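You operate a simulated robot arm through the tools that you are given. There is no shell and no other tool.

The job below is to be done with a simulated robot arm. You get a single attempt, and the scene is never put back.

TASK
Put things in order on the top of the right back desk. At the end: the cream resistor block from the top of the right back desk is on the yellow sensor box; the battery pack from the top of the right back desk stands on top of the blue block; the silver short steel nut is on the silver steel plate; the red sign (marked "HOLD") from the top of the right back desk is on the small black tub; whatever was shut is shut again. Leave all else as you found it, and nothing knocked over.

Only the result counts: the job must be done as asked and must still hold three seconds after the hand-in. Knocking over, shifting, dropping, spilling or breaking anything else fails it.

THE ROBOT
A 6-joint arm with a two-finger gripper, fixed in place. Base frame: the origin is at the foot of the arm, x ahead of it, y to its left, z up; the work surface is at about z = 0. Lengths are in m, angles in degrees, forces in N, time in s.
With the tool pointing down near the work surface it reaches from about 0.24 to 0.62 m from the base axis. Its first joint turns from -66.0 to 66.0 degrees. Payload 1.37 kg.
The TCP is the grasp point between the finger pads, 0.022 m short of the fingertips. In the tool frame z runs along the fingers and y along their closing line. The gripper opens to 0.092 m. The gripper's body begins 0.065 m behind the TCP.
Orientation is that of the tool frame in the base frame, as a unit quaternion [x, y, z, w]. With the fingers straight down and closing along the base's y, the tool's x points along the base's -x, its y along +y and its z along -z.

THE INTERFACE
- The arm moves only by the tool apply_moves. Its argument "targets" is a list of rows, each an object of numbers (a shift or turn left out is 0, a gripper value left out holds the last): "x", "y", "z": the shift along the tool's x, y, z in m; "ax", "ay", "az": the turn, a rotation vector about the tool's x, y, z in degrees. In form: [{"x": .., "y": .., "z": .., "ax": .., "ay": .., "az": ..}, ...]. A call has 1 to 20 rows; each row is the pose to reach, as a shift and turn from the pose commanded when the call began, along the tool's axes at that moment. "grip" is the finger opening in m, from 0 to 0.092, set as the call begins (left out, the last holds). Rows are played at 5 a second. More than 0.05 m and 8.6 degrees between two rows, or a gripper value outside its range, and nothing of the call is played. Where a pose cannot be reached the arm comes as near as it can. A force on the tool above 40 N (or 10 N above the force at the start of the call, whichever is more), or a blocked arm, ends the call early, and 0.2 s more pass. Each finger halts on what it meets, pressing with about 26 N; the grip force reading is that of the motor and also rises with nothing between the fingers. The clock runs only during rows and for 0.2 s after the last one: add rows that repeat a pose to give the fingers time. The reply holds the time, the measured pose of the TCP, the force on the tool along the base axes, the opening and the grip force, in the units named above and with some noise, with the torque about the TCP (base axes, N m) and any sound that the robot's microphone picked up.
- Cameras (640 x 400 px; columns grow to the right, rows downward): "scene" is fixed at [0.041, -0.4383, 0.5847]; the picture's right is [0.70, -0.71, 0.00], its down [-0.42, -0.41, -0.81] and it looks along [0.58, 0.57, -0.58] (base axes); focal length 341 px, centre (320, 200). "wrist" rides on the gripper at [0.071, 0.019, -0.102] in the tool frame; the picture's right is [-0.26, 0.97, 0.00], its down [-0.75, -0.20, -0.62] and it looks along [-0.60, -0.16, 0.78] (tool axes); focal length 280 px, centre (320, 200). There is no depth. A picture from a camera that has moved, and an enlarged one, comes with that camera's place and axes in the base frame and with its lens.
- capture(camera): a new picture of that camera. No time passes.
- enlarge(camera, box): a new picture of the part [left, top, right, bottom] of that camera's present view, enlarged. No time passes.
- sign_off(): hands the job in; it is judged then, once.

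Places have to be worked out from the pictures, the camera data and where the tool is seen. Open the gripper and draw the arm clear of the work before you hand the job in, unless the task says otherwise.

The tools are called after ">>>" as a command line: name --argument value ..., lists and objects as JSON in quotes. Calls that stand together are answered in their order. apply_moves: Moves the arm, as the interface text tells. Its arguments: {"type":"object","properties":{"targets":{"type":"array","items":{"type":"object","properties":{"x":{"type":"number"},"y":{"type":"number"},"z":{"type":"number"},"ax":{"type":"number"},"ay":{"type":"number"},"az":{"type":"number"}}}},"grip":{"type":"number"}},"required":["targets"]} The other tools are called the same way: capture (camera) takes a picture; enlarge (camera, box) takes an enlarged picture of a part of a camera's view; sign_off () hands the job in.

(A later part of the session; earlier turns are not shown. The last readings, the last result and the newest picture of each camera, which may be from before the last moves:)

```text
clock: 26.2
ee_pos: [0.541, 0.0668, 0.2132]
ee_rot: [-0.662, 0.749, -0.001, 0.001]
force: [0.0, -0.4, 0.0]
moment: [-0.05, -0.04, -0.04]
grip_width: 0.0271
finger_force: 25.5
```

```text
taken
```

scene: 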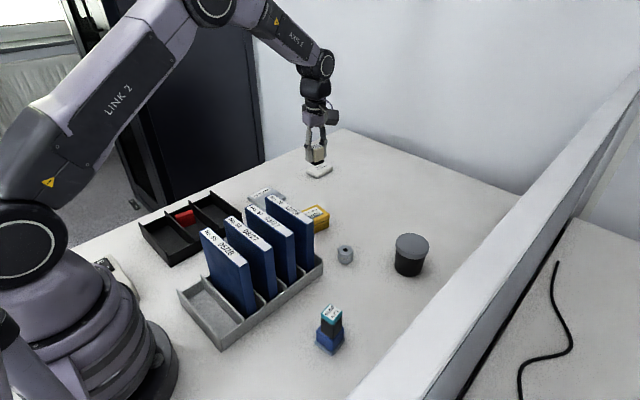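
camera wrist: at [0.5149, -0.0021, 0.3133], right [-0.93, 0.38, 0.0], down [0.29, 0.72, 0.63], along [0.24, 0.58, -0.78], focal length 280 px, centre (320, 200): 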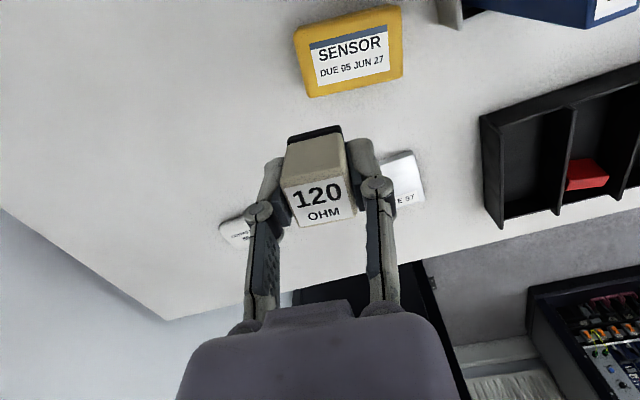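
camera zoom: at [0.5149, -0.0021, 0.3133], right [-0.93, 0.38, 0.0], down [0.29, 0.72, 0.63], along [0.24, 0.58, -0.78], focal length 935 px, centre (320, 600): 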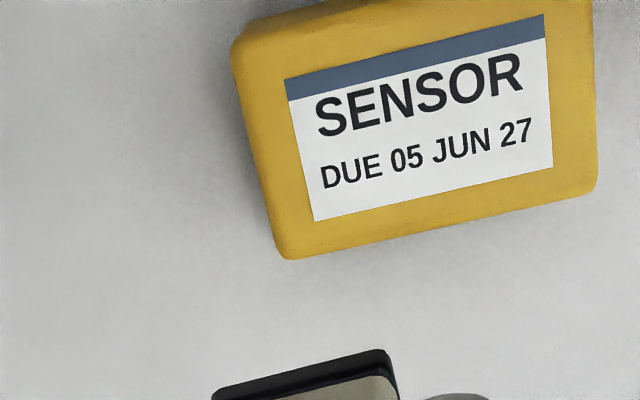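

The sensor box is larger than it looked (≈92×58 mm), centre ≈(0.510, 0.061), yaw ≈ -9°. Moving over its centre and lowering partway to verify.

>>> apply_moves --targets '[{"x": 0.0045, "y": 0.0153, "z": 0.01}, {"x": 0.0089, "y": 0.0306, "z": 0.03}, {"x": 0.0089, "y": 0.0306, "z": 0.06}, {"x": 0.0089, "y": 0.0306, "z": 0.09}, {"x": 0.0089, "y": 0.0306, "z": 0.105}, {"x": 0.0089, "y": 0.0306, "z": 0.105}]'

>>> capture --camera "wrist"

>>> enlarge --camera "scene" --box '[250, 130, 370, 250]'

```text
clock: 27.6
ee_pos: [0.5096, 0.0616, 0.1066]
ee_rot: [-0.662, 0.749, 0.0, 0.0]
force: [-0.3, -0.3, -0.3]
moment: [0.02, -0.04, 0.04]
grip_width: 0.027
finger_force: 26.3
```

```text
taken
camera wrist: at [0.4839, -0.0073, 0.207], right [-0.93, 0.38, 0.0], down [0.29, 0.72, 0.63], along [0.24, 0.58, -0.78], focal length 280 px, centre (320, 200)
```

wrist: 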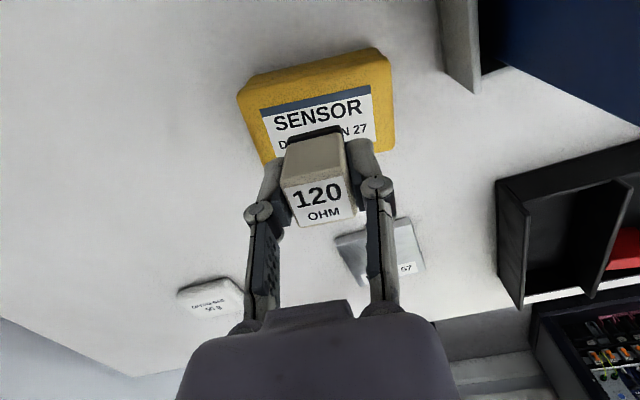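

```text
3.33 times, centred on (310, 190) of scene
camera zoom: at [0.041, -0.4383, 0.5847], right [0.7, -0.71, 0.0], down [-0.42, -0.41, -0.81], along [0.58, 0.57, -0.58], focal length 1137 px, centre (353, 233)
```

zoom: 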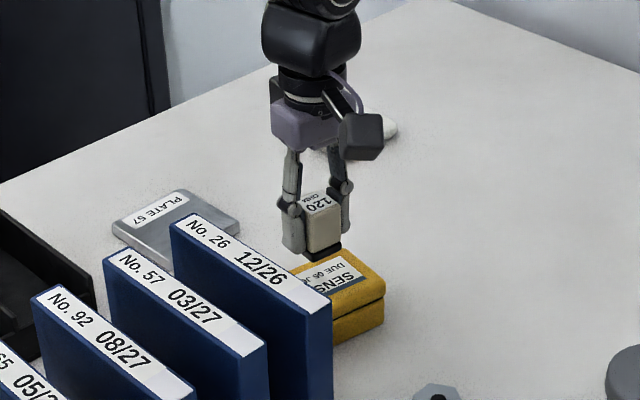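

The resistor is centred over the box (box top at ≈0.035). Lowering to ~5 mm above, then stepping down to contact.

>>> apply_moves --targets '[{"z": 0.012}, {"z": 0.024}, {"z": 0.032}, {"z": 0.035}, {"z": 0.035}]'

>>> enlarge --camera "wrist" --box '[220, 40, 420, 200]'

>>> enlarge --camera "scene" --box '[270, 160, 370, 240]'

```text
clock: 28.8
ee_pos: [0.5111, 0.0617, 0.0711]
ee_rot: [-0.663, 0.749, -0.001, 0.002]
force: [-3.1, -1.8, 23.9]
moment: [-0.04, 0.1, 0.01]
grip_width: 0.0273
finger_force: 26.1
```

```text
2.50 times, centred on (320, 120) of wrist
camera zoom: at [0.4843, -0.0066, 0.1725], right [-0.93, 0.38, 0.0], down [0.29, 0.72, 0.63], along [0.24, 0.58, -0.78], focal length 701 px, centre (320, 400)
```

zoom: 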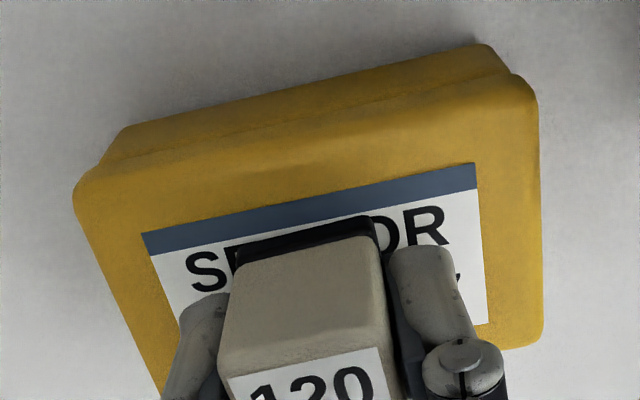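

```text
5.00 times, centred on (320, 200) of scene
camera zoom: at [0.0409, -0.4383, 0.5847], right [0.7, -0.71, 0.0], down [-0.42, -0.41, -0.81], along [0.58, 0.57, -0.58], focal length 1705 px, centre (320, 200)
```

zoom: 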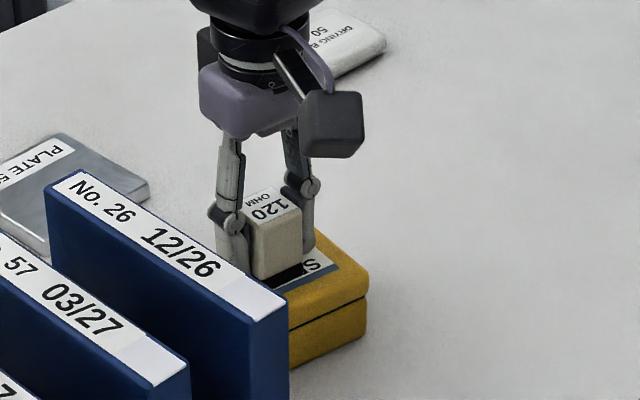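

Contact came earlier than estimated (24 N, box top ≈0.041). Backing off ~1.8 mm to relieve the pressure.

>>> apply_moves --targets '[{"z": -0.0016}, {"z": -0.0016}]'

```text
clock: 29.4
ee_pos: [0.5109, 0.0609, 0.0731]
ee_rot: [-0.662, 0.749, -0.001, 0.001]
force: [2.5, 1.0, 7.3]
moment: [0.01, -0.16, -0.01]
grip_width: 0.0273
finger_force: 26.2
```

>>> apply_moves --targets '[{"z": -0.0005}, {"z": -0.0005}]'

```text
clock: 30.0
ee_pos: [0.5089, 0.0619, 0.0726]
ee_rot: [-0.662, 0.749, 0.0, 0.0]
force: [-0.1, 0.4, -0.1]
moment: [0.02, -0.01, -0.01]
grip_width: 0.0272
finger_force: 25.9
```

Force is at zero, so the resistor is resting or within a fraction of a millimetre. Opening the gripper.

>>> apply_moves --targets '[{"z": 0}, {"z": 0}, {"z": 0}, {"z": 0}]' --grip 0.05

>>> apply_moves --targets '[{"z": -0.02}, {"z": -0.05}, {"z": -0.09}, {"z": -0.12}, {"z": -0.12}]'

>>> capture --camera "wrist"

>>> enlarge --camera "scene" --box '[270, 160, 370, 240]'

```text
clock: 31.0
ee_pos: [0.5097, 0.0611, 0.0727]
ee_rot: [-0.662, 0.749, -0.001, 0.001]
force: [0.5, 0.8, -0.7]
moment: [-0.03, -0.04, 0.0]
grip_width: 0.0498
finger_force: 0.1
```

```text
clock: 32.2
ee_pos: [0.5107, 0.061, 0.1922]
ee_rot: [-0.663, 0.748, 0.0, 0.0]
force: [0.6, 0.4, 0.3]
moment: [0.01, 0.0, 0.02]
grip_width: 0.0498
finger_force: 0.0
```

```text
taken
camera wrist: at [0.4847, -0.0077, 0.293], right [-0.93, 0.38, 0.0], down [0.29, 0.72, 0.63], along [0.24, 0.58, -0.78], focal length 280 px, centre (320, 200)
```

wrist: 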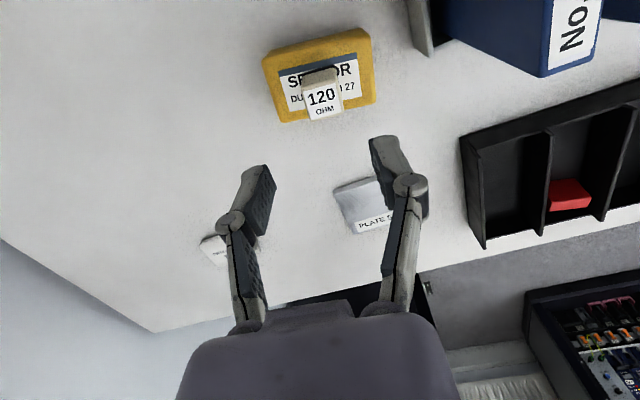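

```text
5.00 times, centred on (320, 200) of scene
camera zoom: at [0.041, -0.4383, 0.5847], right [0.7, -0.71, 0.0], down [-0.42, -0.41, -0.81], along [0.58, 0.57, -0.58], focal length 1705 px, centre (320, 200)
```

zoom: 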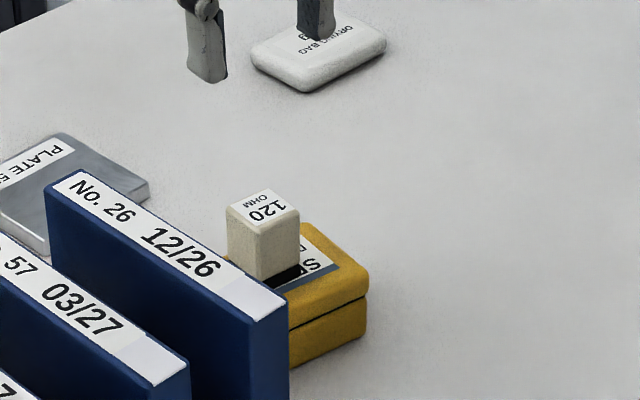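

Resistor stands properly on the sensor box. Now inspecting the nut closely — it looked like it may have two layers.

>>> enlarge --camera "scene" --box '[325, 235, 365, 272]'

>>> enlarge --camera "wrist" --box '[200, 140, 440, 290]'

```text
10.81 times, centred on (345, 254) of scene
camera zoom: at [0.041, -0.4383, 0.5847], right [0.7, -0.71, 0.0], down [-0.42, -0.41, -0.81], along [0.58, 0.57, -0.58], focal length 3687 px, centre (50, -378)
```

zoom: 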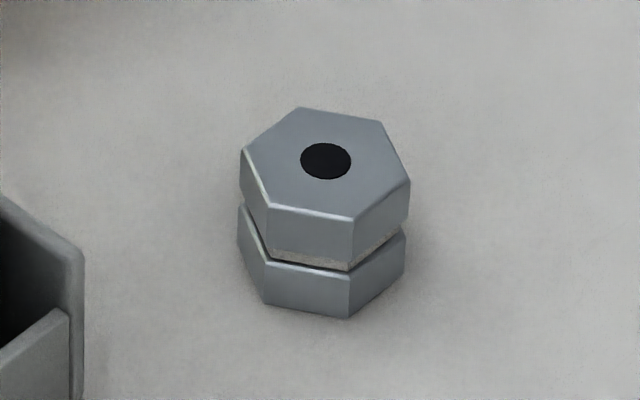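

```text
2.67 times, centred on (320, 215) of wrist
camera zoom: at [0.4847, -0.0077, 0.293], right [-0.93, 0.38, 0.0], down [0.29, 0.72, 0.63], along [0.24, 0.58, -0.78], focal length 748 px, centre (320, 160)
```

zoom: 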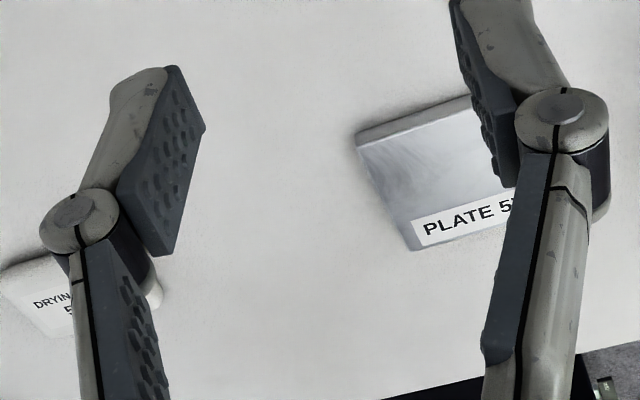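

The nut (≈37 mm across corners, ≈26 mm tall, centre ≈(0.497, -0.073)) has a groove; I'll grip only its upper half so the lift tells whether it's one piece. Moving above it with the fingers turned to match a pair of flats (30° direction), keeping the wrist camera away from the binders.

>>> apply_moves --targets '[{"x": 0.0268, "az": -7.4}, {"x": 0.0536, "az": -14.8}, {"x": 0.0804, "az": -22.2}, {"x": 0.1072, "y": -0.001, "az": -29.6}, {"x": 0.134, "y": -0.0011, "az": -37}, {"x": 0.134, "y": -0.0011, "z": 0.03, "az": -37}, {"x": 0.134, "y": -0.0011, "z": 0.05, "az": -37}, {"x": 0.134, "y": -0.0011, "z": 0.05, "az": -37}]' --grip 0.06

>>> capture --camera "wrist"

>>> enlarge --camera "wrist" --box '[240, 50, 400, 170]'

>>> capture --camera "scene"

```text
clock: 34.0
ee_pos: [0.4952, -0.0721, 0.143]
ee_rot: [0.866, -0.5, 0.001, -0.001]
force: [0.2, 0.6, -0.4]
moment: [-0.02, 0.01, 0.01]
grip_width: 0.0599
finger_force: 0.0
```

```text
taken
camera wrist: at [0.5156, -0.1426, 0.2431], right [-0.97, -0.26, 0.0], down [-0.2, 0.75, 0.63], along [-0.16, 0.6, -0.78], focal length 280 px, centre (320, 200)
```

wrist: 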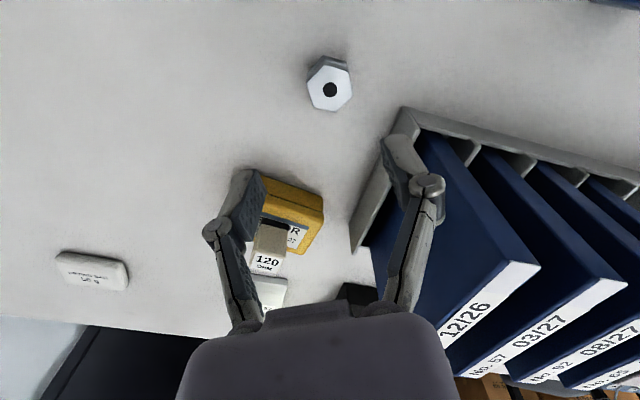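

```text
3.33 times, centred on (320, 110) of wrist
camera zoom: at [0.5156, -0.1426, 0.2431], right [-0.97, -0.26, 0.0], down [-0.2, 0.75, 0.63], along [-0.16, 0.6, -0.78], focal length 935 px, centre (320, 500)
```

zoom: 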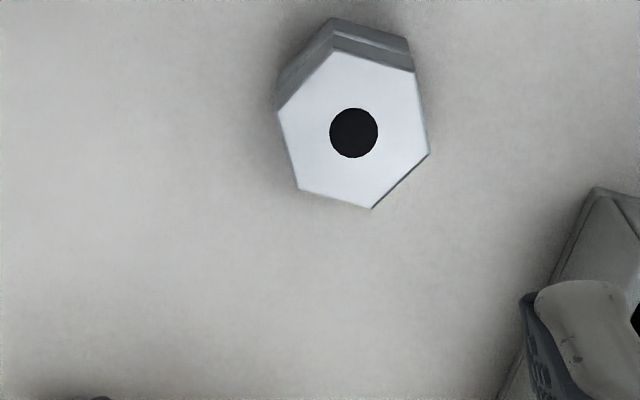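

```text
taken
```

scene: 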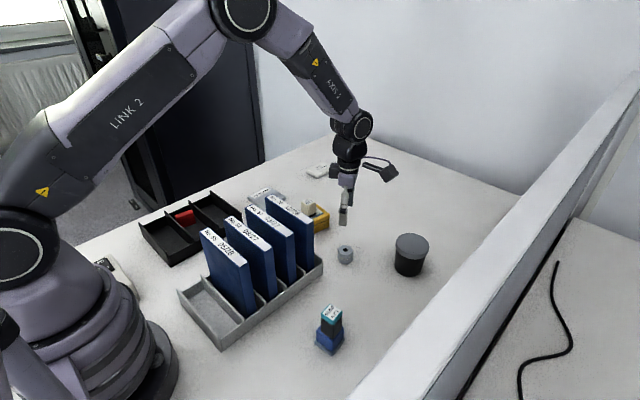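

Wrist view places the nut at (0.4908, -0.080) with flats exactly in my closing direction. Correcting by about 1 cm and descending partway to verify.

>>> apply_moves --targets '[{"x": 0.002, "y": 0.005, "z": 0.015}, {"x": 0.004, "y": 0.0088, "z": 0.035}, {"x": 0.004, "y": 0.0088, "z": 0.06}, {"x": 0.004, "y": 0.0088, "z": 0.06}]'

>>> enlarge --camera "wrist" --box '[220, 50, 420, 210]'

```text
clock: 35.0
ee_pos: [0.4906, -0.0792, 0.0817]
ee_rot: [0.866, -0.5, 0.0, -0.001]
force: [-0.1, 0.0, 0.4]
moment: [0.02, -0.02, -0.02]
grip_width: 0.0599
finger_force: 0.1
```

```text
2.50 times, centred on (320, 130) of wrist
camera zoom: at [0.5104, -0.1502, 0.1824], right [-0.97, -0.26, 0.0], down [-0.2, 0.75, 0.63], along [-0.16, 0.6, -0.78], focal length 701 px, centre (320, 375)
```

zoom: 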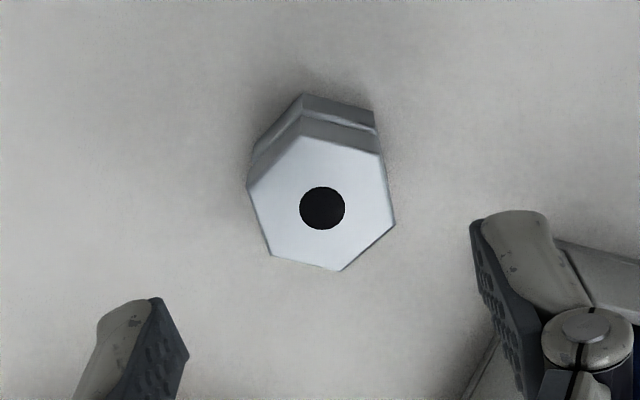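

Centred precisely on the nut; groove at about z=0.0165, top at 0.029. Descending so the fingertips sit just at the groove and gripping the upper part.

>>> apply_moves --targets '[{"z": 0.015}, {"z": 0.03}, {"z": 0.041}, {"z": 0.041}]'

>>> apply_moves --targets '[{"z": 0}, {"z": 0}, {"z": 0}, {"z": 0}, {"z": 0}, {"z": 0}]' --grip 0.01

>>> enlarge --camera "wrist" --box '[220, 80, 420, 240]'

>>> enlarge --camera "scene" --box '[310, 220, 380, 280]'

```text
clock: 36.0
ee_pos: [0.4893, -0.0787, 0.0401]
ee_rot: [0.866, -0.5, 0.001, 0.0]
force: [0.5, -0.3, 0.0]
moment: [0.01, 0.01, 0.0]
grip_width: 0.0596
finger_force: 0.0
```

```text
clock: 37.4
ee_pos: [0.4892, -0.0794, 0.0411]
ee_rot: [0.866, -0.5, 0.001, -0.001]
force: [0.2, 1.1, 0.4]
moment: [-0.01, -0.01, 0.03]
grip_width: 0.0315
finger_force: 25.6
```

```text
2.50 times, centred on (320, 160) of wrist
camera zoom: at [0.5092, -0.1503, 0.1421], right [-0.97, -0.26, 0.0], down [-0.2, 0.75, 0.63], along [-0.16, 0.6, -0.78], focal length 701 px, centre (320, 300)
```

zoom: 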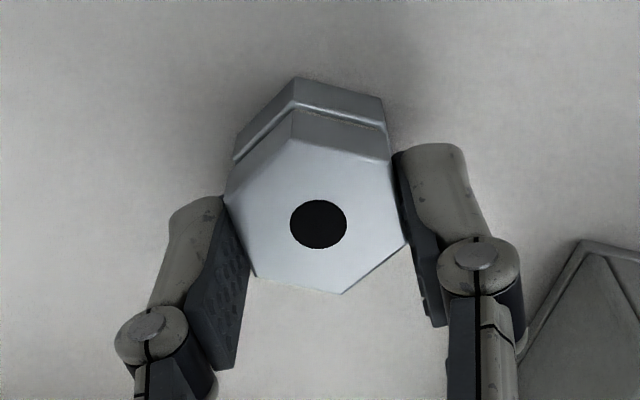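

```text
6.67 times, centred on (345, 250) of scene
camera zoom: at [0.041, -0.4383, 0.5847], right [0.7, -0.71, 0.0], down [-0.42, -0.41, -0.81], along [0.58, 0.57, -0.58], focal length 2274 px, centre (153, -133)
```

zoom: 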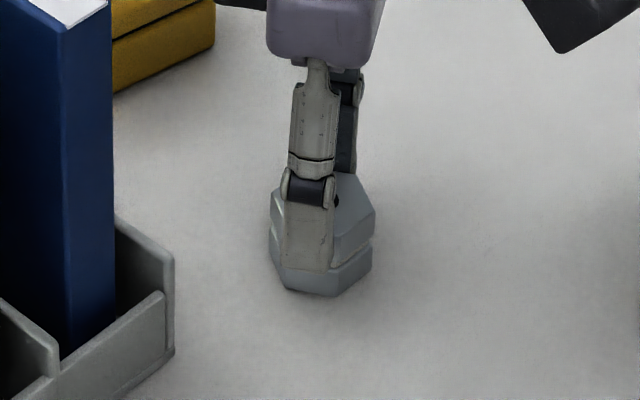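

Gripped at 31.5 mm across flats. Lifting 25 mm to see whether it's one piece.

>>> apply_moves --targets '[{"z": -0.005}, {"z": -0.012}, {"z": -0.025}, {"z": -0.025}]'

>>> enlarge --camera "scene" --box '[310, 210, 380, 280]'

>>> enlarge --camera "wrist" --box '[220, 80, 420, 240]'

```text
clock: 38.4
ee_pos: [0.4893, -0.0798, 0.0676]
ee_rot: [0.866, -0.5, 0.0, -0.001]
force: [-0.2, 0.6, -1.9]
moment: [-0.02, 0.0, -0.04]
grip_width: 0.0317
finger_force: 25.6
```

```text
5.71 times, centred on (345, 245) of scene
camera zoom: at [0.041, -0.4383, 0.5847], right [0.7, -0.71, 0.0], down [-0.42, -0.41, -0.81], along [0.58, 0.57, -0.58], focal length 1949 px, centre (177, -57)
```

zoom: 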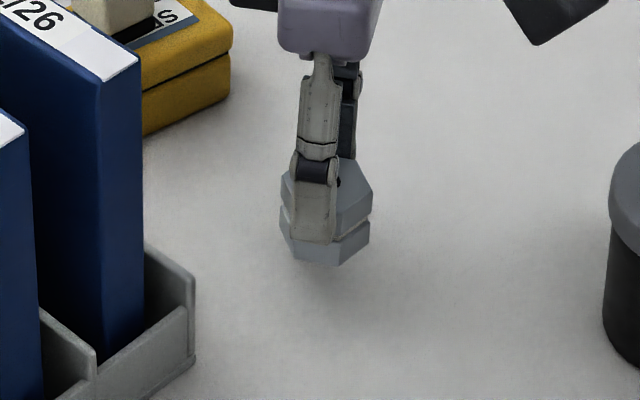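

```text
2.50 times, centred on (320, 160) of wrist
camera zoom: at [0.5095, -0.1508, 0.1679], right [-0.97, -0.26, 0.0], down [-0.2, 0.75, 0.63], along [-0.16, 0.6, -0.78], focal length 701 px, centre (320, 300)
```

zoom: 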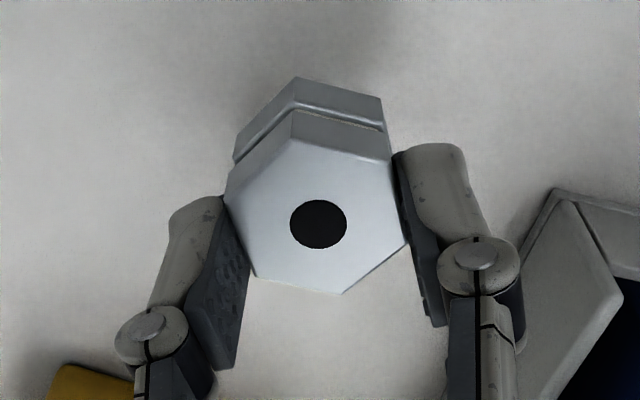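

The nut is one piece and lifts whole. Raising to z≈0.22 and moving over to the steel plate near (0.507, 0.235).

>>> apply_moves --targets '[{"z": -0.03}, {"z": -0.07}, {"z": -0.11}, {"z": -0.15}, {"x": -0.033, "y": -0.0215, "z": -0.15}, {"x": -0.0661, "y": -0.0429, "z": -0.15}, {"x": -0.0991, "y": -0.0644, "z": -0.15}, {"x": -0.1322, "y": -0.0859, "z": -0.15}, {"x": -0.1652, "y": -0.1073, "z": -0.15}, {"x": -0.1982, "y": -0.1288, "z": -0.15}, {"x": -0.2313, "y": -0.1502, "z": -0.15}, {"x": -0.2643, "y": -0.1717, "z": -0.15}, {"x": -0.2643, "y": -0.1717, "z": -0.15}]'

>>> capture --camera "wrist"

>>> capture --camera "scene"

```text
clock: 41.2
ee_pos: [0.506, 0.2329, 0.2164]
ee_rot: [0.866, -0.5, 0.0, -0.001]
force: [-0.3, -0.1, -2.3]
moment: [0.0, -0.01, 0.0]
grip_width: 0.0318
finger_force: 26.0
```

```text
taken
camera wrist: at [0.5245, 0.1623, 0.3165], right [-0.97, -0.26, 0.0], down [-0.2, 0.75, 0.63], along [-0.16, 0.6, -0.78], focal length 280 px, centre (320, 200)
```

wrist: 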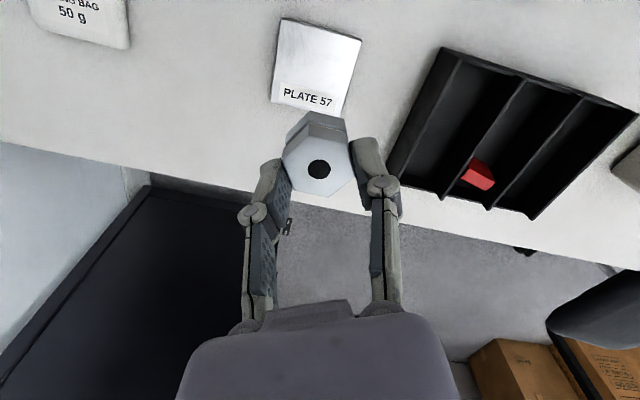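

```text
taken
```

scene: 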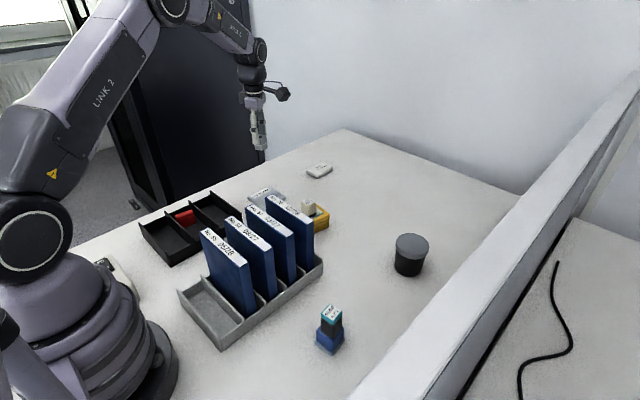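

Plate centre is at (0.510, 0.237), ≈77×80 mm. Adjusting 6 mm and descending to ~25 mm above the plate, then checking.

>>> apply_moves --targets '[{"y": -0.002, "z": 0.03}, {"y": -0.004, "z": 0.06}, {"y": -0.0058, "z": 0.09}, {"y": -0.0058, "z": 0.12}, {"y": -0.0058, "z": 0.14}, {"y": -0.0058, "z": 0.14}]'

>>> capture --camera "wrist"

>>> enlarge --camera "scene" --box '[220, 140, 320, 220]'

```text
clock: 42.6
ee_pos: [0.5097, 0.2371, 0.0768]
ee_rot: [0.866, -0.5, 0.0, 0.0]
force: [0.3, 0.5, -2.7]
moment: [-0.01, 0.01, -0.02]
grip_width: 0.0317
finger_force: 26.3
```

```text
taken
camera wrist: at [0.5298, 0.1658, 0.1775], right [-0.97, -0.26, 0.0], down [-0.2, 0.75, 0.63], along [-0.16, 0.6, -0.78], focal length 280 px, centre (320, 200)
```

wrist: 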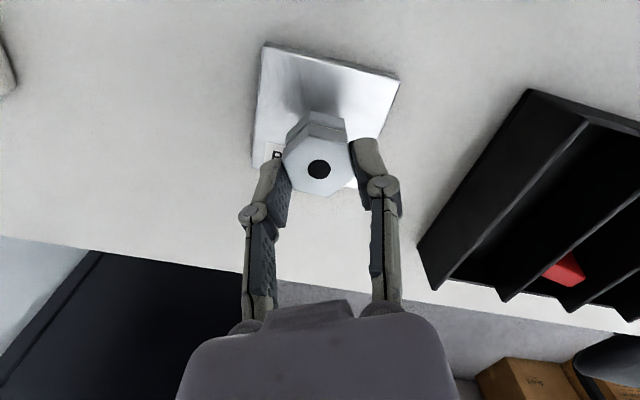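

```text
5.00 times, centred on (270, 180) of scene
camera zoom: at [0.041, -0.4383, 0.5847], right [0.7, -0.71, 0.0], down [-0.42, -0.41, -0.81], along [0.58, 0.57, -0.58], focal length 1705 px, centre (570, 300)
```

zoom: 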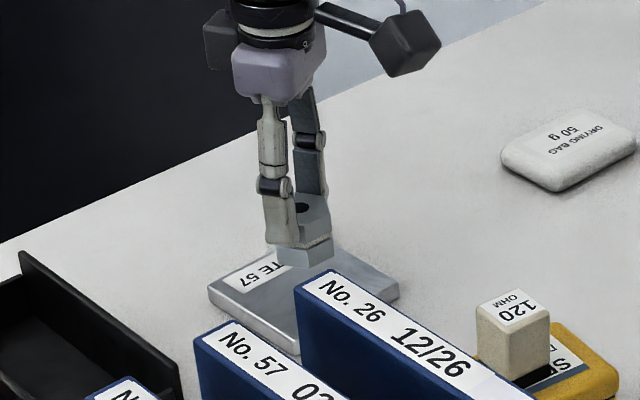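

Nut is over the plate centre. Lowering to near contact, then small steps.

>>> apply_moves --targets '[{"z": 0.008}, {"z": 0.014}, {"z": 0.018}, {"z": 0.018}]'

>>> enlarge --camera "scene" --box '[240, 165, 310, 215]'

>>> enlarge --camera "wrist" --box '[220, 40, 420, 200]'

```text
clock: 43.6
ee_pos: [0.5095, 0.2385, 0.0587]
ee_rot: [0.866, -0.5, 0.001, -0.001]
force: [0.7, 0.1, -2.0]
moment: [0.02, -0.02, 0.0]
grip_width: 0.0314
finger_force: 26.4
```

```text
8.00 times, centred on (275, 190) of scene
camera zoom: at [0.041, -0.4383, 0.5847], right [0.7, -0.71, 0.0], down [-0.42, -0.41, -0.81], along [0.58, 0.57, -0.58], focal length 2728 px, centre (680, 280)
```

zoom: 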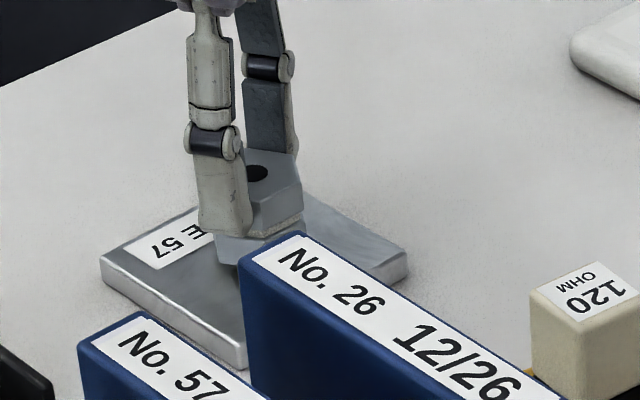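

```text
2.50 times, centred on (320, 120) of wrist
camera zoom: at [0.5306, 0.1664, 0.1597], right [-0.97, -0.26, 0.0], down [-0.2, 0.75, 0.63], along [-0.16, 0.6, -0.78], focal length 701 px, centre (320, 400)
```

zoom: 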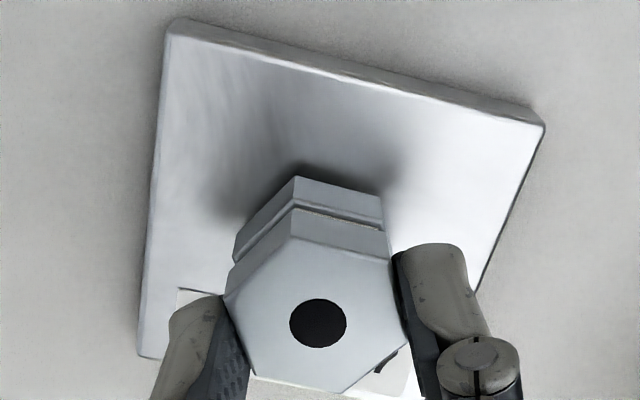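

About 5–6 mm left. Stepping down.

>>> apply_moves --targets '[{"z": 0.001}, {"z": 0.002}, {"z": 0.003}, {"z": 0.003}]'

>>> apply_moves --targets '[{"z": 0.001}, {"z": 0.001}]'

>>> apply_moves --targets '[{"z": 0.001}, {"z": 0.001}]'

```text
clock: 44.6
ee_pos: [0.5108, 0.2371, 0.0559]
ee_rot: [0.866, -0.5, 0.0, -0.001]
force: [0.7, 0.8, -2.3]
moment: [-0.02, -0.02, 0.0]
grip_width: 0.032
finger_force: 26.0
```

```text
clock: 45.2
ee_pos: [0.5106, 0.2382, 0.0545]
ee_rot: [0.867, -0.499, 0.0, -0.001]
force: [-0.6, 0.4, -1.8]
moment: [-0.01, 0.03, 0.04]
grip_width: 0.0313
finger_force: 26.2
```

```text
clock: 45.8
ee_pos: [0.5105, 0.238, 0.0534]
ee_rot: [0.866, -0.501, 0.0, -0.001]
force: [0.5, -0.1, -1.4]
moment: [-0.06, 0.0, 0.01]
grip_width: 0.0316
finger_force: 25.6
```

>>> apply_moves --targets '[{"z": 0.001}, {"z": 0.001}]'

>>> enlarge --camera "scene" --box '[240, 165, 310, 215]'

```text
clock: 46.4
ee_pos: [0.5104, 0.2367, 0.0528]
ee_rot: [0.866, -0.501, 0.0, -0.001]
force: [-4.1, -0.1, 8.6]
moment: [-0.12, 0.2, -0.03]
grip_width: 0.0316
finger_force: 25.3
```

```text
8.00 times, centred on (275, 190) of scene
camera zoom: at [0.041, -0.4383, 0.5847], right [0.7, -0.71, 0.0], down [-0.42, -0.41, -0.81], along [0.58, 0.57, -0.58], focal length 2728 px, centre (680, 280)
```

zoom: 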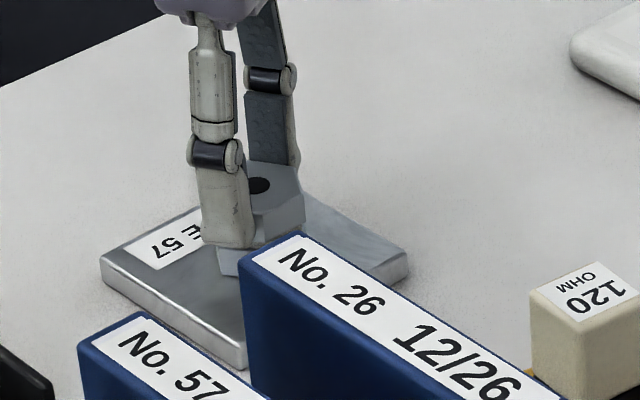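

Contact with the plate (8.6 N). Relieving slightly and opening the gripper.

>>> apply_moves --targets '[{"z": -0.0006}, {"z": -0.0006}]'

>>> apply_moves --targets '[{"z": 0}, {"z": 0}, {"z": 0}, {"z": 0}]' --grip 0.056

>>> apply_moves --targets '[{"z": -0.02}, {"z": -0.05}, {"z": -0.09}, {"z": -0.13}, {"z": -0.13}]'

>>> capture --camera "wrist"

>>> capture --camera "scene"

```text
clock: 47.0
ee_pos: [0.5117, 0.238, 0.0535]
ee_rot: [0.866, -0.5, 0.0, -0.002]
force: [-1.1, 0.9, 0.3]
moment: [0.06, -0.01, -0.01]
grip_width: 0.0317
finger_force: 26.1
```

```text
clock: 48.0
ee_pos: [0.5106, 0.2371, 0.0531]
ee_rot: [0.866, -0.5, 0.001, -0.001]
force: [0.4, -0.6, 0.4]
moment: [0.03, 0.0, 0.0]
grip_width: 0.0557
finger_force: 0.1
```

```text
clock: 49.2
ee_pos: [0.5119, 0.2399, 0.1847]
ee_rot: [0.866, -0.5, 0.001, -0.001]
force: [1.0, -0.4, 0.7]
moment: [-0.02, -0.04, 0.0]
grip_width: 0.0559
finger_force: 0.1
```

```text
taken
camera wrist: at [0.5323, 0.1677, 0.2851], right [-0.97, -0.26, 0.0], down [-0.2, 0.75, 0.63], along [-0.16, 0.6, -0.78], focal length 280 px, centre (320, 200)
```

wrist: 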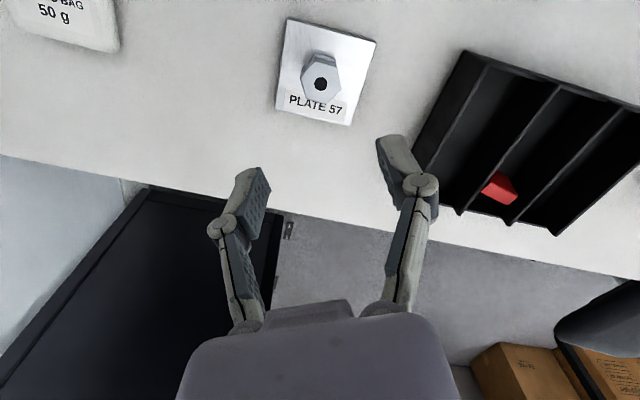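

```text
taken
```

scene: 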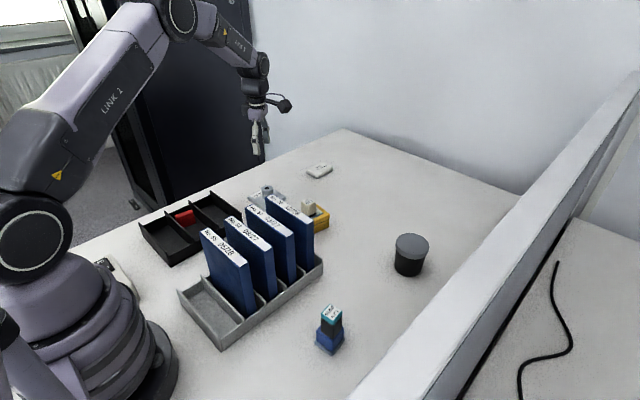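

Nut is on the plate. Next the red sign — zooming on it from this angle.

>>> enlarge --camera "wrist" --box '[450, 140, 550, 230]'

>>> enlarge --camera "scene" --box '[160, 195, 220, 240]'

>>> enlarge --camera "scene" --box '[240, 170, 340, 240]'

```text
4.44 times, centred on (500, 185) of wrist
camera zoom: at [0.5323, 0.1677, 0.2851], right [-0.97, -0.26, 0.0], down [-0.2, 0.75, 0.63], along [-0.16, 0.6, -0.78], focal length 1246 px, centre (-480, 267)
```

zoom: 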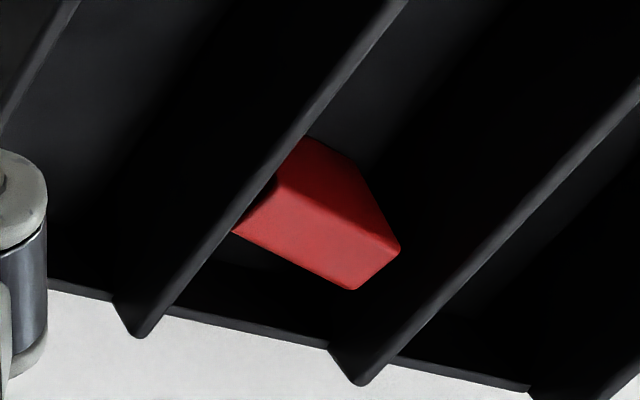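

```text
8.89 times, centred on (190, 218) of scene
camera zoom: at [0.041, -0.4383, 0.5847], right [0.7, -0.71, 0.0], down [-0.42, -0.41, -0.81], along [0.58, 0.57, -0.58], focal length 3031 px, centre (1476, 44)
```

zoom: 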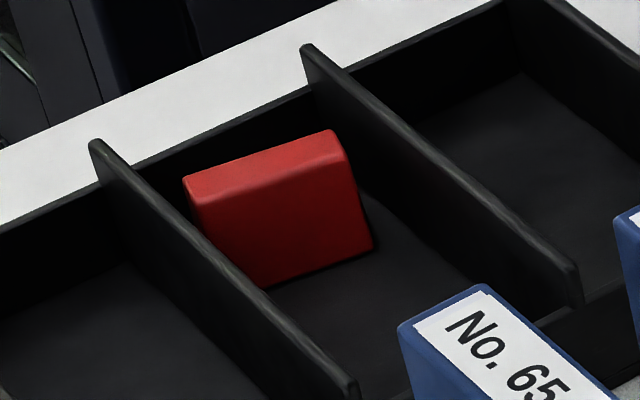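

```text
5.71 times, centred on (290, 205) of scene
camera zoom: at [0.041, -0.4383, 0.5847], right [0.7, -0.71, 0.0], down [-0.42, -0.41, -0.81], along [0.58, 0.57, -0.58], focal length 1949 px, centre (491, 171)
```

zoom: 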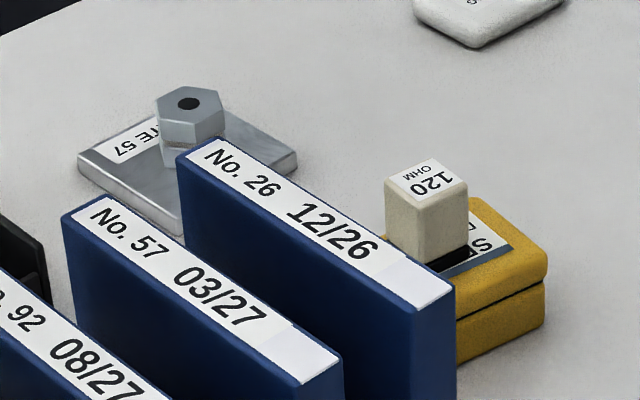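

The sign stands upright in the middle compartment, so I'll grip it across its 16 mm thickness (closing line at ≈78°). Moving above it while rotating the wrist to az=+12, which keeps the wrist joint near its middle range.

>>> apply_moves --targets '[{"x": -0.0093, "y": 0.0098, "az": 7.76}, {"x": -0.0187, "y": 0.0196, "az": 15.53}, {"x": -0.028, "y": 0.0293, "az": 23.29}, {"x": -0.0373, "y": 0.0391, "az": 31.06}, {"x": -0.0467, "y": 0.0489, "az": 38.82}, {"x": -0.056, "y": 0.0587, "az": 46.59}, {"x": -0.0653, "y": 0.0684, "az": 54.35}, {"x": -0.0747, "y": 0.0782, "az": 62.12}, {"x": -0.084, "y": 0.088, "az": 69.88}, {"x": -0.0934, "y": 0.0978, "az": 77.65}, {"x": -0.1027, "y": 0.1075, "az": 85.41}, {"x": -0.112, "y": 0.1173, "az": 93.18}, {"x": -0.1214, "y": 0.1271, "az": 100.94}, {"x": -0.1307, "y": 0.1369, "az": 108.71}, {"x": -0.14, "y": 0.1466, "az": 116.47}, {"x": -0.1494, "y": 0.1564, "az": 124.24}, {"x": -0.1587, "y": 0.1662, "az": 132}, {"x": -0.1587, "y": 0.1662, "az": 132}]' --grip 0.05

>>> capture --camera "wrist"

>>> enlarge --camera "wrist" --box '[240, 20, 400, 140]'

>>> capture --camera "scene"

```text
clock: 53.0
ee_pos: [0.2863, 0.2933, 0.1831]
ee_rot: [0.106, 0.994, 0.0, 0.001]
force: [0.5, -0.3, -0.8]
moment: [0.02, 0.0, -0.01]
grip_width: 0.05
finger_force: 0.0
```

```text
taken
camera wrist: at [0.2233, 0.326, 0.2832], right [0.46, 0.89, 0.0], down [0.69, -0.36, 0.63], along [0.56, -0.29, -0.78], focal length 280 px, centre (320, 200)
```

wrist: 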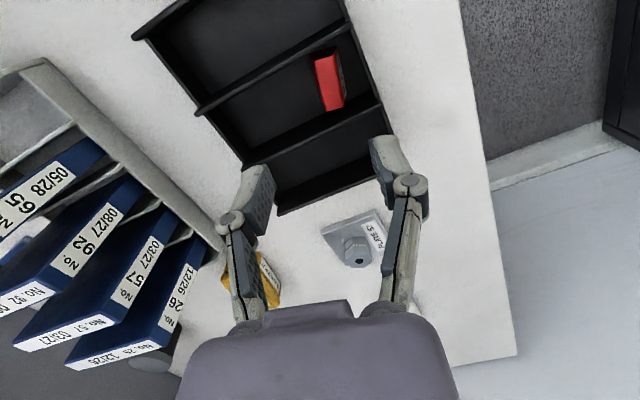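

```text
3.33 times, centred on (320, 80) of wrist
camera zoom: at [0.2233, 0.326, 0.2832], right [0.46, 0.89, 0.0], down [0.69, -0.36, 0.63], along [0.56, -0.29, -0.78], focal length 935 px, centre (320, 600)
```

zoom: 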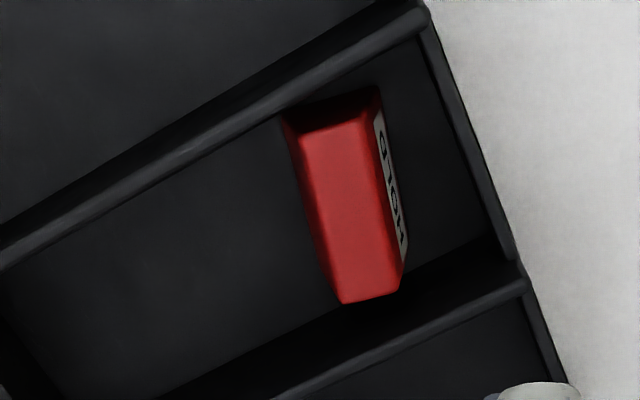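

```text
taken
```

scene: 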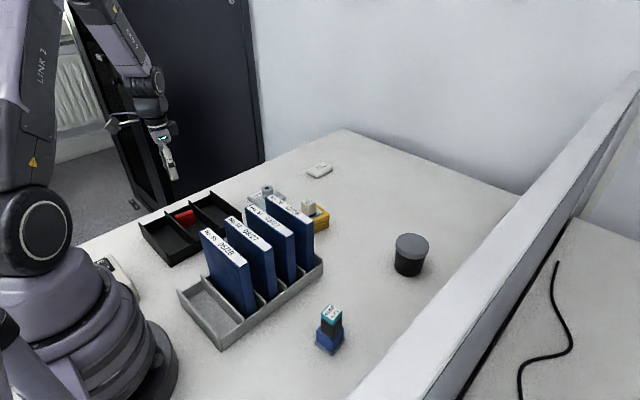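

HOLD label faces the back of the tray. Triangulating across views, the sign appears tapered (≈26 mm thick at base, 16 mm at top, top z≈0.035), centre ≈(0.291, 0.300), with limited room behind it. I'll go lower for a precise look before entering the tray.

>>> apply_moves --targets '[{"x": -0.0005, "y": 0.003, "z": 0.03}, {"x": -0.0011, "y": 0.0063, "z": 0.06}, {"x": -0.0011, "y": 0.0063, "z": 0.08}, {"x": -0.0011, "y": 0.0063, "z": 0.08}]' --grip 0.036

>>> capture --camera "wrist"

>>> enlarge --camera "wrist" --box '[240, 60, 400, 180]'

>>> enlarge --camera "scene" --box '[130, 140, 250, 250]'

```text
clock: 54.0
ee_pos: [0.2897, 0.2991, 0.1028]
ee_rot: [0.105, 0.994, 0.001, 0.001]
force: [0.7, 0.5, -0.7]
moment: [-0.02, 0.01, 0.0]
grip_width: 0.0359
finger_force: 0.0
```

```text
taken
camera wrist: at [0.2254, 0.332, 0.2029], right [0.46, 0.89, 0.0], down [0.69, -0.36, 0.63], along [0.56, -0.28, -0.78], focal length 280 px, centre (320, 200)
```

wrist: 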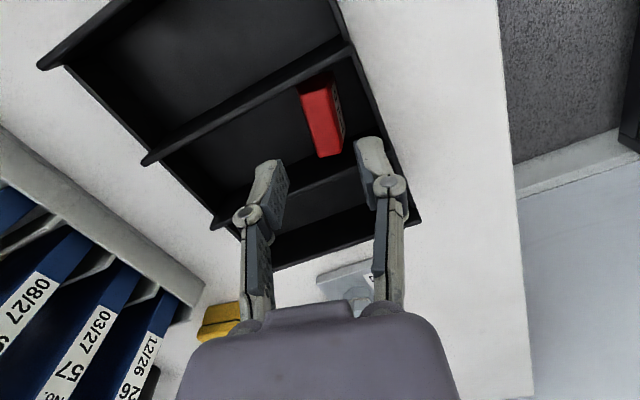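

```text
3.33 times, centred on (320, 120) of wrist
camera zoom: at [0.2254, 0.332, 0.2029], right [0.46, 0.89, 0.0], down [0.69, -0.36, 0.63], along [0.56, -0.28, -0.78], focal length 935 px, centre (320, 467)
```

zoom: 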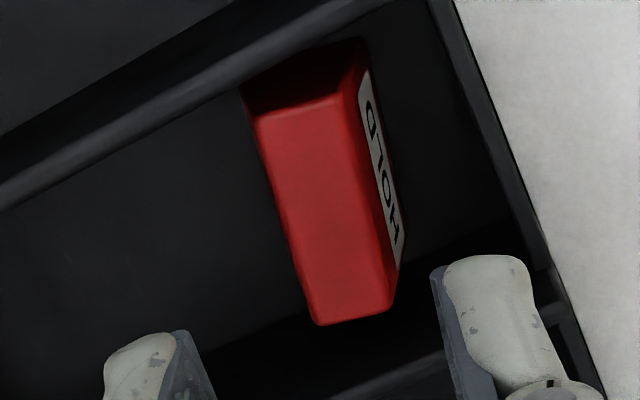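

```text
3.64 times, centred on (190, 195) of scene
camera zoom: at [0.041, -0.4383, 0.5847], right [0.7, -0.71, 0.0], down [-0.42, -0.41, -0.81], along [0.58, 0.57, -0.58], focal length 1240 px, centre (793, 218)
```

zoom: 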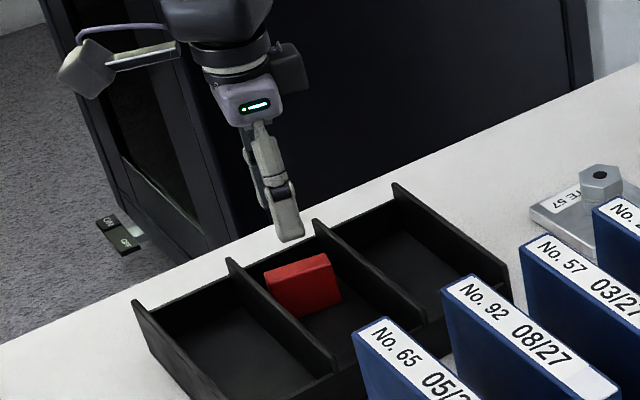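

Refined: sign centre ≈(0.293, 0.300), yaw ≈ -13°, base ≈26 mm thick, so a 36 mm opening fits with ~3 mm clearance to both sign and back wall. Lowering first to tip level just above the back wall and checking.

>>> apply_moves --targets '[{"x": -0.0018, "y": -0.0003, "z": 0.02, "az": 1}, {"x": -0.0018, "y": -0.0003, "z": 0.04, "az": 1}, {"x": -0.0018, "y": -0.0003, "z": 0.048, "az": 1}, {"x": -0.0018, "y": -0.0003, "z": 0.048, "az": 1}]'

>>> capture --camera "wrist"

>>> enlarge --camera "wrist" --box '[240, 80, 400, 200]'

>>> enlarge --camera "scene" --box '[150, 170, 230, 240]'

```text
clock: 55.0
ee_pos: [0.2907, 0.2968, 0.0547]
ee_rot: [0.113, 0.994, 0.001, 0.001]
force: [0.1, -0.2, -0.1]
moment: [0.0, -0.01, 0.01]
grip_width: 0.0357
finger_force: 0.1
```

```text
taken
camera wrist: at [0.2281, 0.3322, 0.1557], right [0.47, 0.88, 0.0], down [0.69, -0.37, 0.63], along [0.55, -0.29, -0.78], focal length 280 px, centre (320, 200)
```

wrist: 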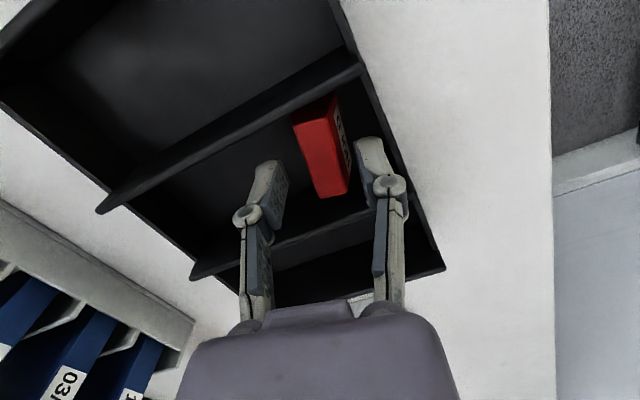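

```text
3.33 times, centred on (320, 140) of wrist
camera zoom: at [0.2281, 0.3322, 0.1557], right [0.47, 0.88, 0.0], down [0.69, -0.37, 0.63], along [0.55, -0.29, -0.78], focal length 935 px, centre (320, 400)
```

zoom: 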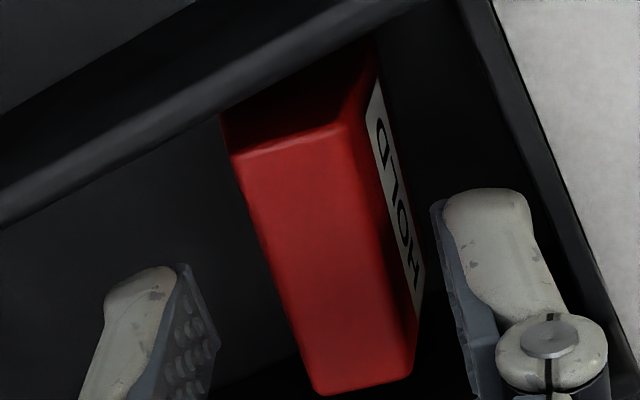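

```text
5.71 times, centred on (190, 205) of scene
camera zoom: at [0.041, -0.4383, 0.5847], right [0.7, -0.71, 0.0], down [-0.42, -0.41, -0.81], along [0.58, 0.57, -0.58], focal length 1949 px, centre (1063, 171)
```

zoom: 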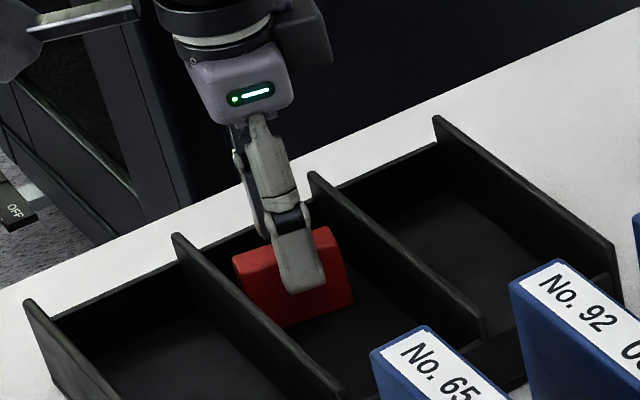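

Clearances look fine: back finger is ~3–4 mm inside the back wall and outside the label face. Descending the last 22 mm.

>>> apply_moves --targets '[{"z": 0.006}, {"z": 0.012}, {"z": 0.018}, {"z": 0.0225}, {"z": 0.0225}]'

>>> enlarge --camera "wrist" --box '[220, 80, 420, 240]'

>>> enlarge --camera "scene" --box '[150, 170, 230, 240]'

```text
clock: 56.2
ee_pos: [0.2915, 0.2974, 0.0333]
ee_rot: [0.113, 0.994, 0.001, 0.001]
force: [-0.3, 0.4, -0.6]
moment: [0.01, 0.03, -0.02]
grip_width: 0.0357
finger_force: 0.1
```

```text
2.50 times, centred on (320, 160) of wrist
camera zoom: at [0.2279, 0.3321, 0.1334], right [0.47, 0.88, 0.0], down [0.69, -0.37, 0.63], along [0.55, -0.29, -0.78], focal length 701 px, centre (320, 300)
```

zoom: 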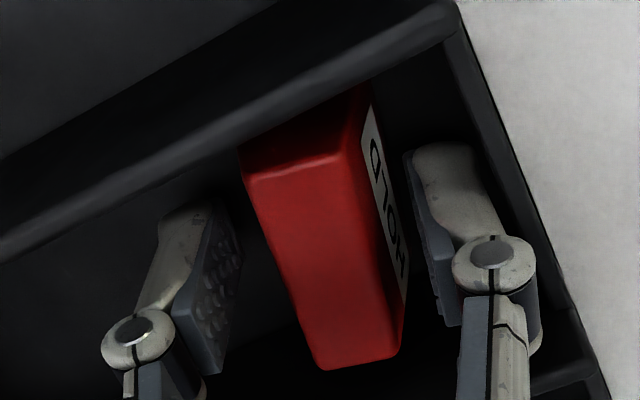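

```text
5.71 times, centred on (190, 205) of scene
camera zoom: at [0.041, -0.4383, 0.5847], right [0.7, -0.71, 0.0], down [-0.42, -0.41, -0.81], along [0.58, 0.57, -0.58], focal length 1949 px, centre (1063, 171)
```

zoom: 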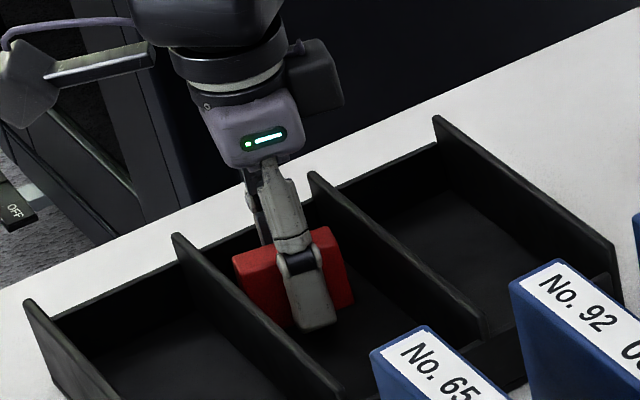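

No contact forces. Closing on the sign.

>>> apply_moves --targets '[{"z": 0}, {"z": 0}, {"z": 0}, {"z": 0}, {"z": 0}]' --grip 0.005

>>> enlarge --camera "wrist" --box '[220, 80, 420, 240]'

>>> enlarge --camera "scene" --box '[150, 170, 230, 240]'

```text
clock: 57.4
ee_pos: [0.2921, 0.2968, 0.0321]
ee_rot: [0.114, 0.994, 0.0, 0.001]
force: [0.2, -0.7, 0.3]
moment: [-0.01, 0.03, -0.02]
grip_width: 0.024
finger_force: 25.6
```

```text
2.50 times, centred on (320, 160) of wrist
camera zoom: at [0.2279, 0.3321, 0.1335], right [0.47, 0.88, 0.0], down [0.69, -0.37, 0.63], along [0.55, -0.29, -0.78], focal length 701 px, centre (320, 300)
```

zoom: 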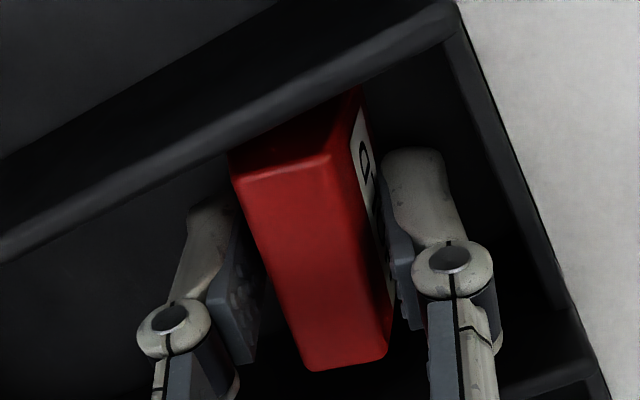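

```text
5.71 times, centred on (190, 205) of scene
camera zoom: at [0.041, -0.4383, 0.5847], right [0.7, -0.71, 0.0], down [-0.42, -0.41, -0.81], along [0.58, 0.57, -0.58], focal length 1949 px, centre (1063, 171)
```

zoom: 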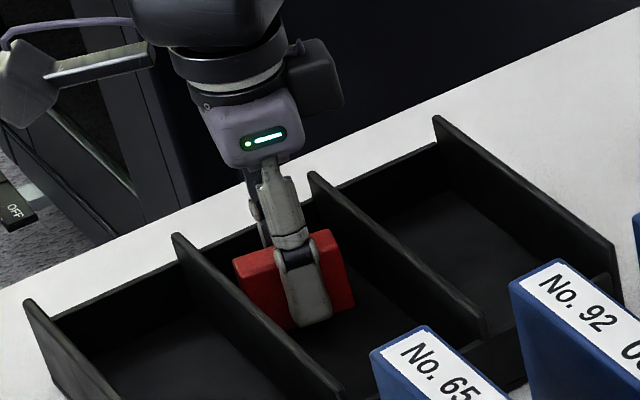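

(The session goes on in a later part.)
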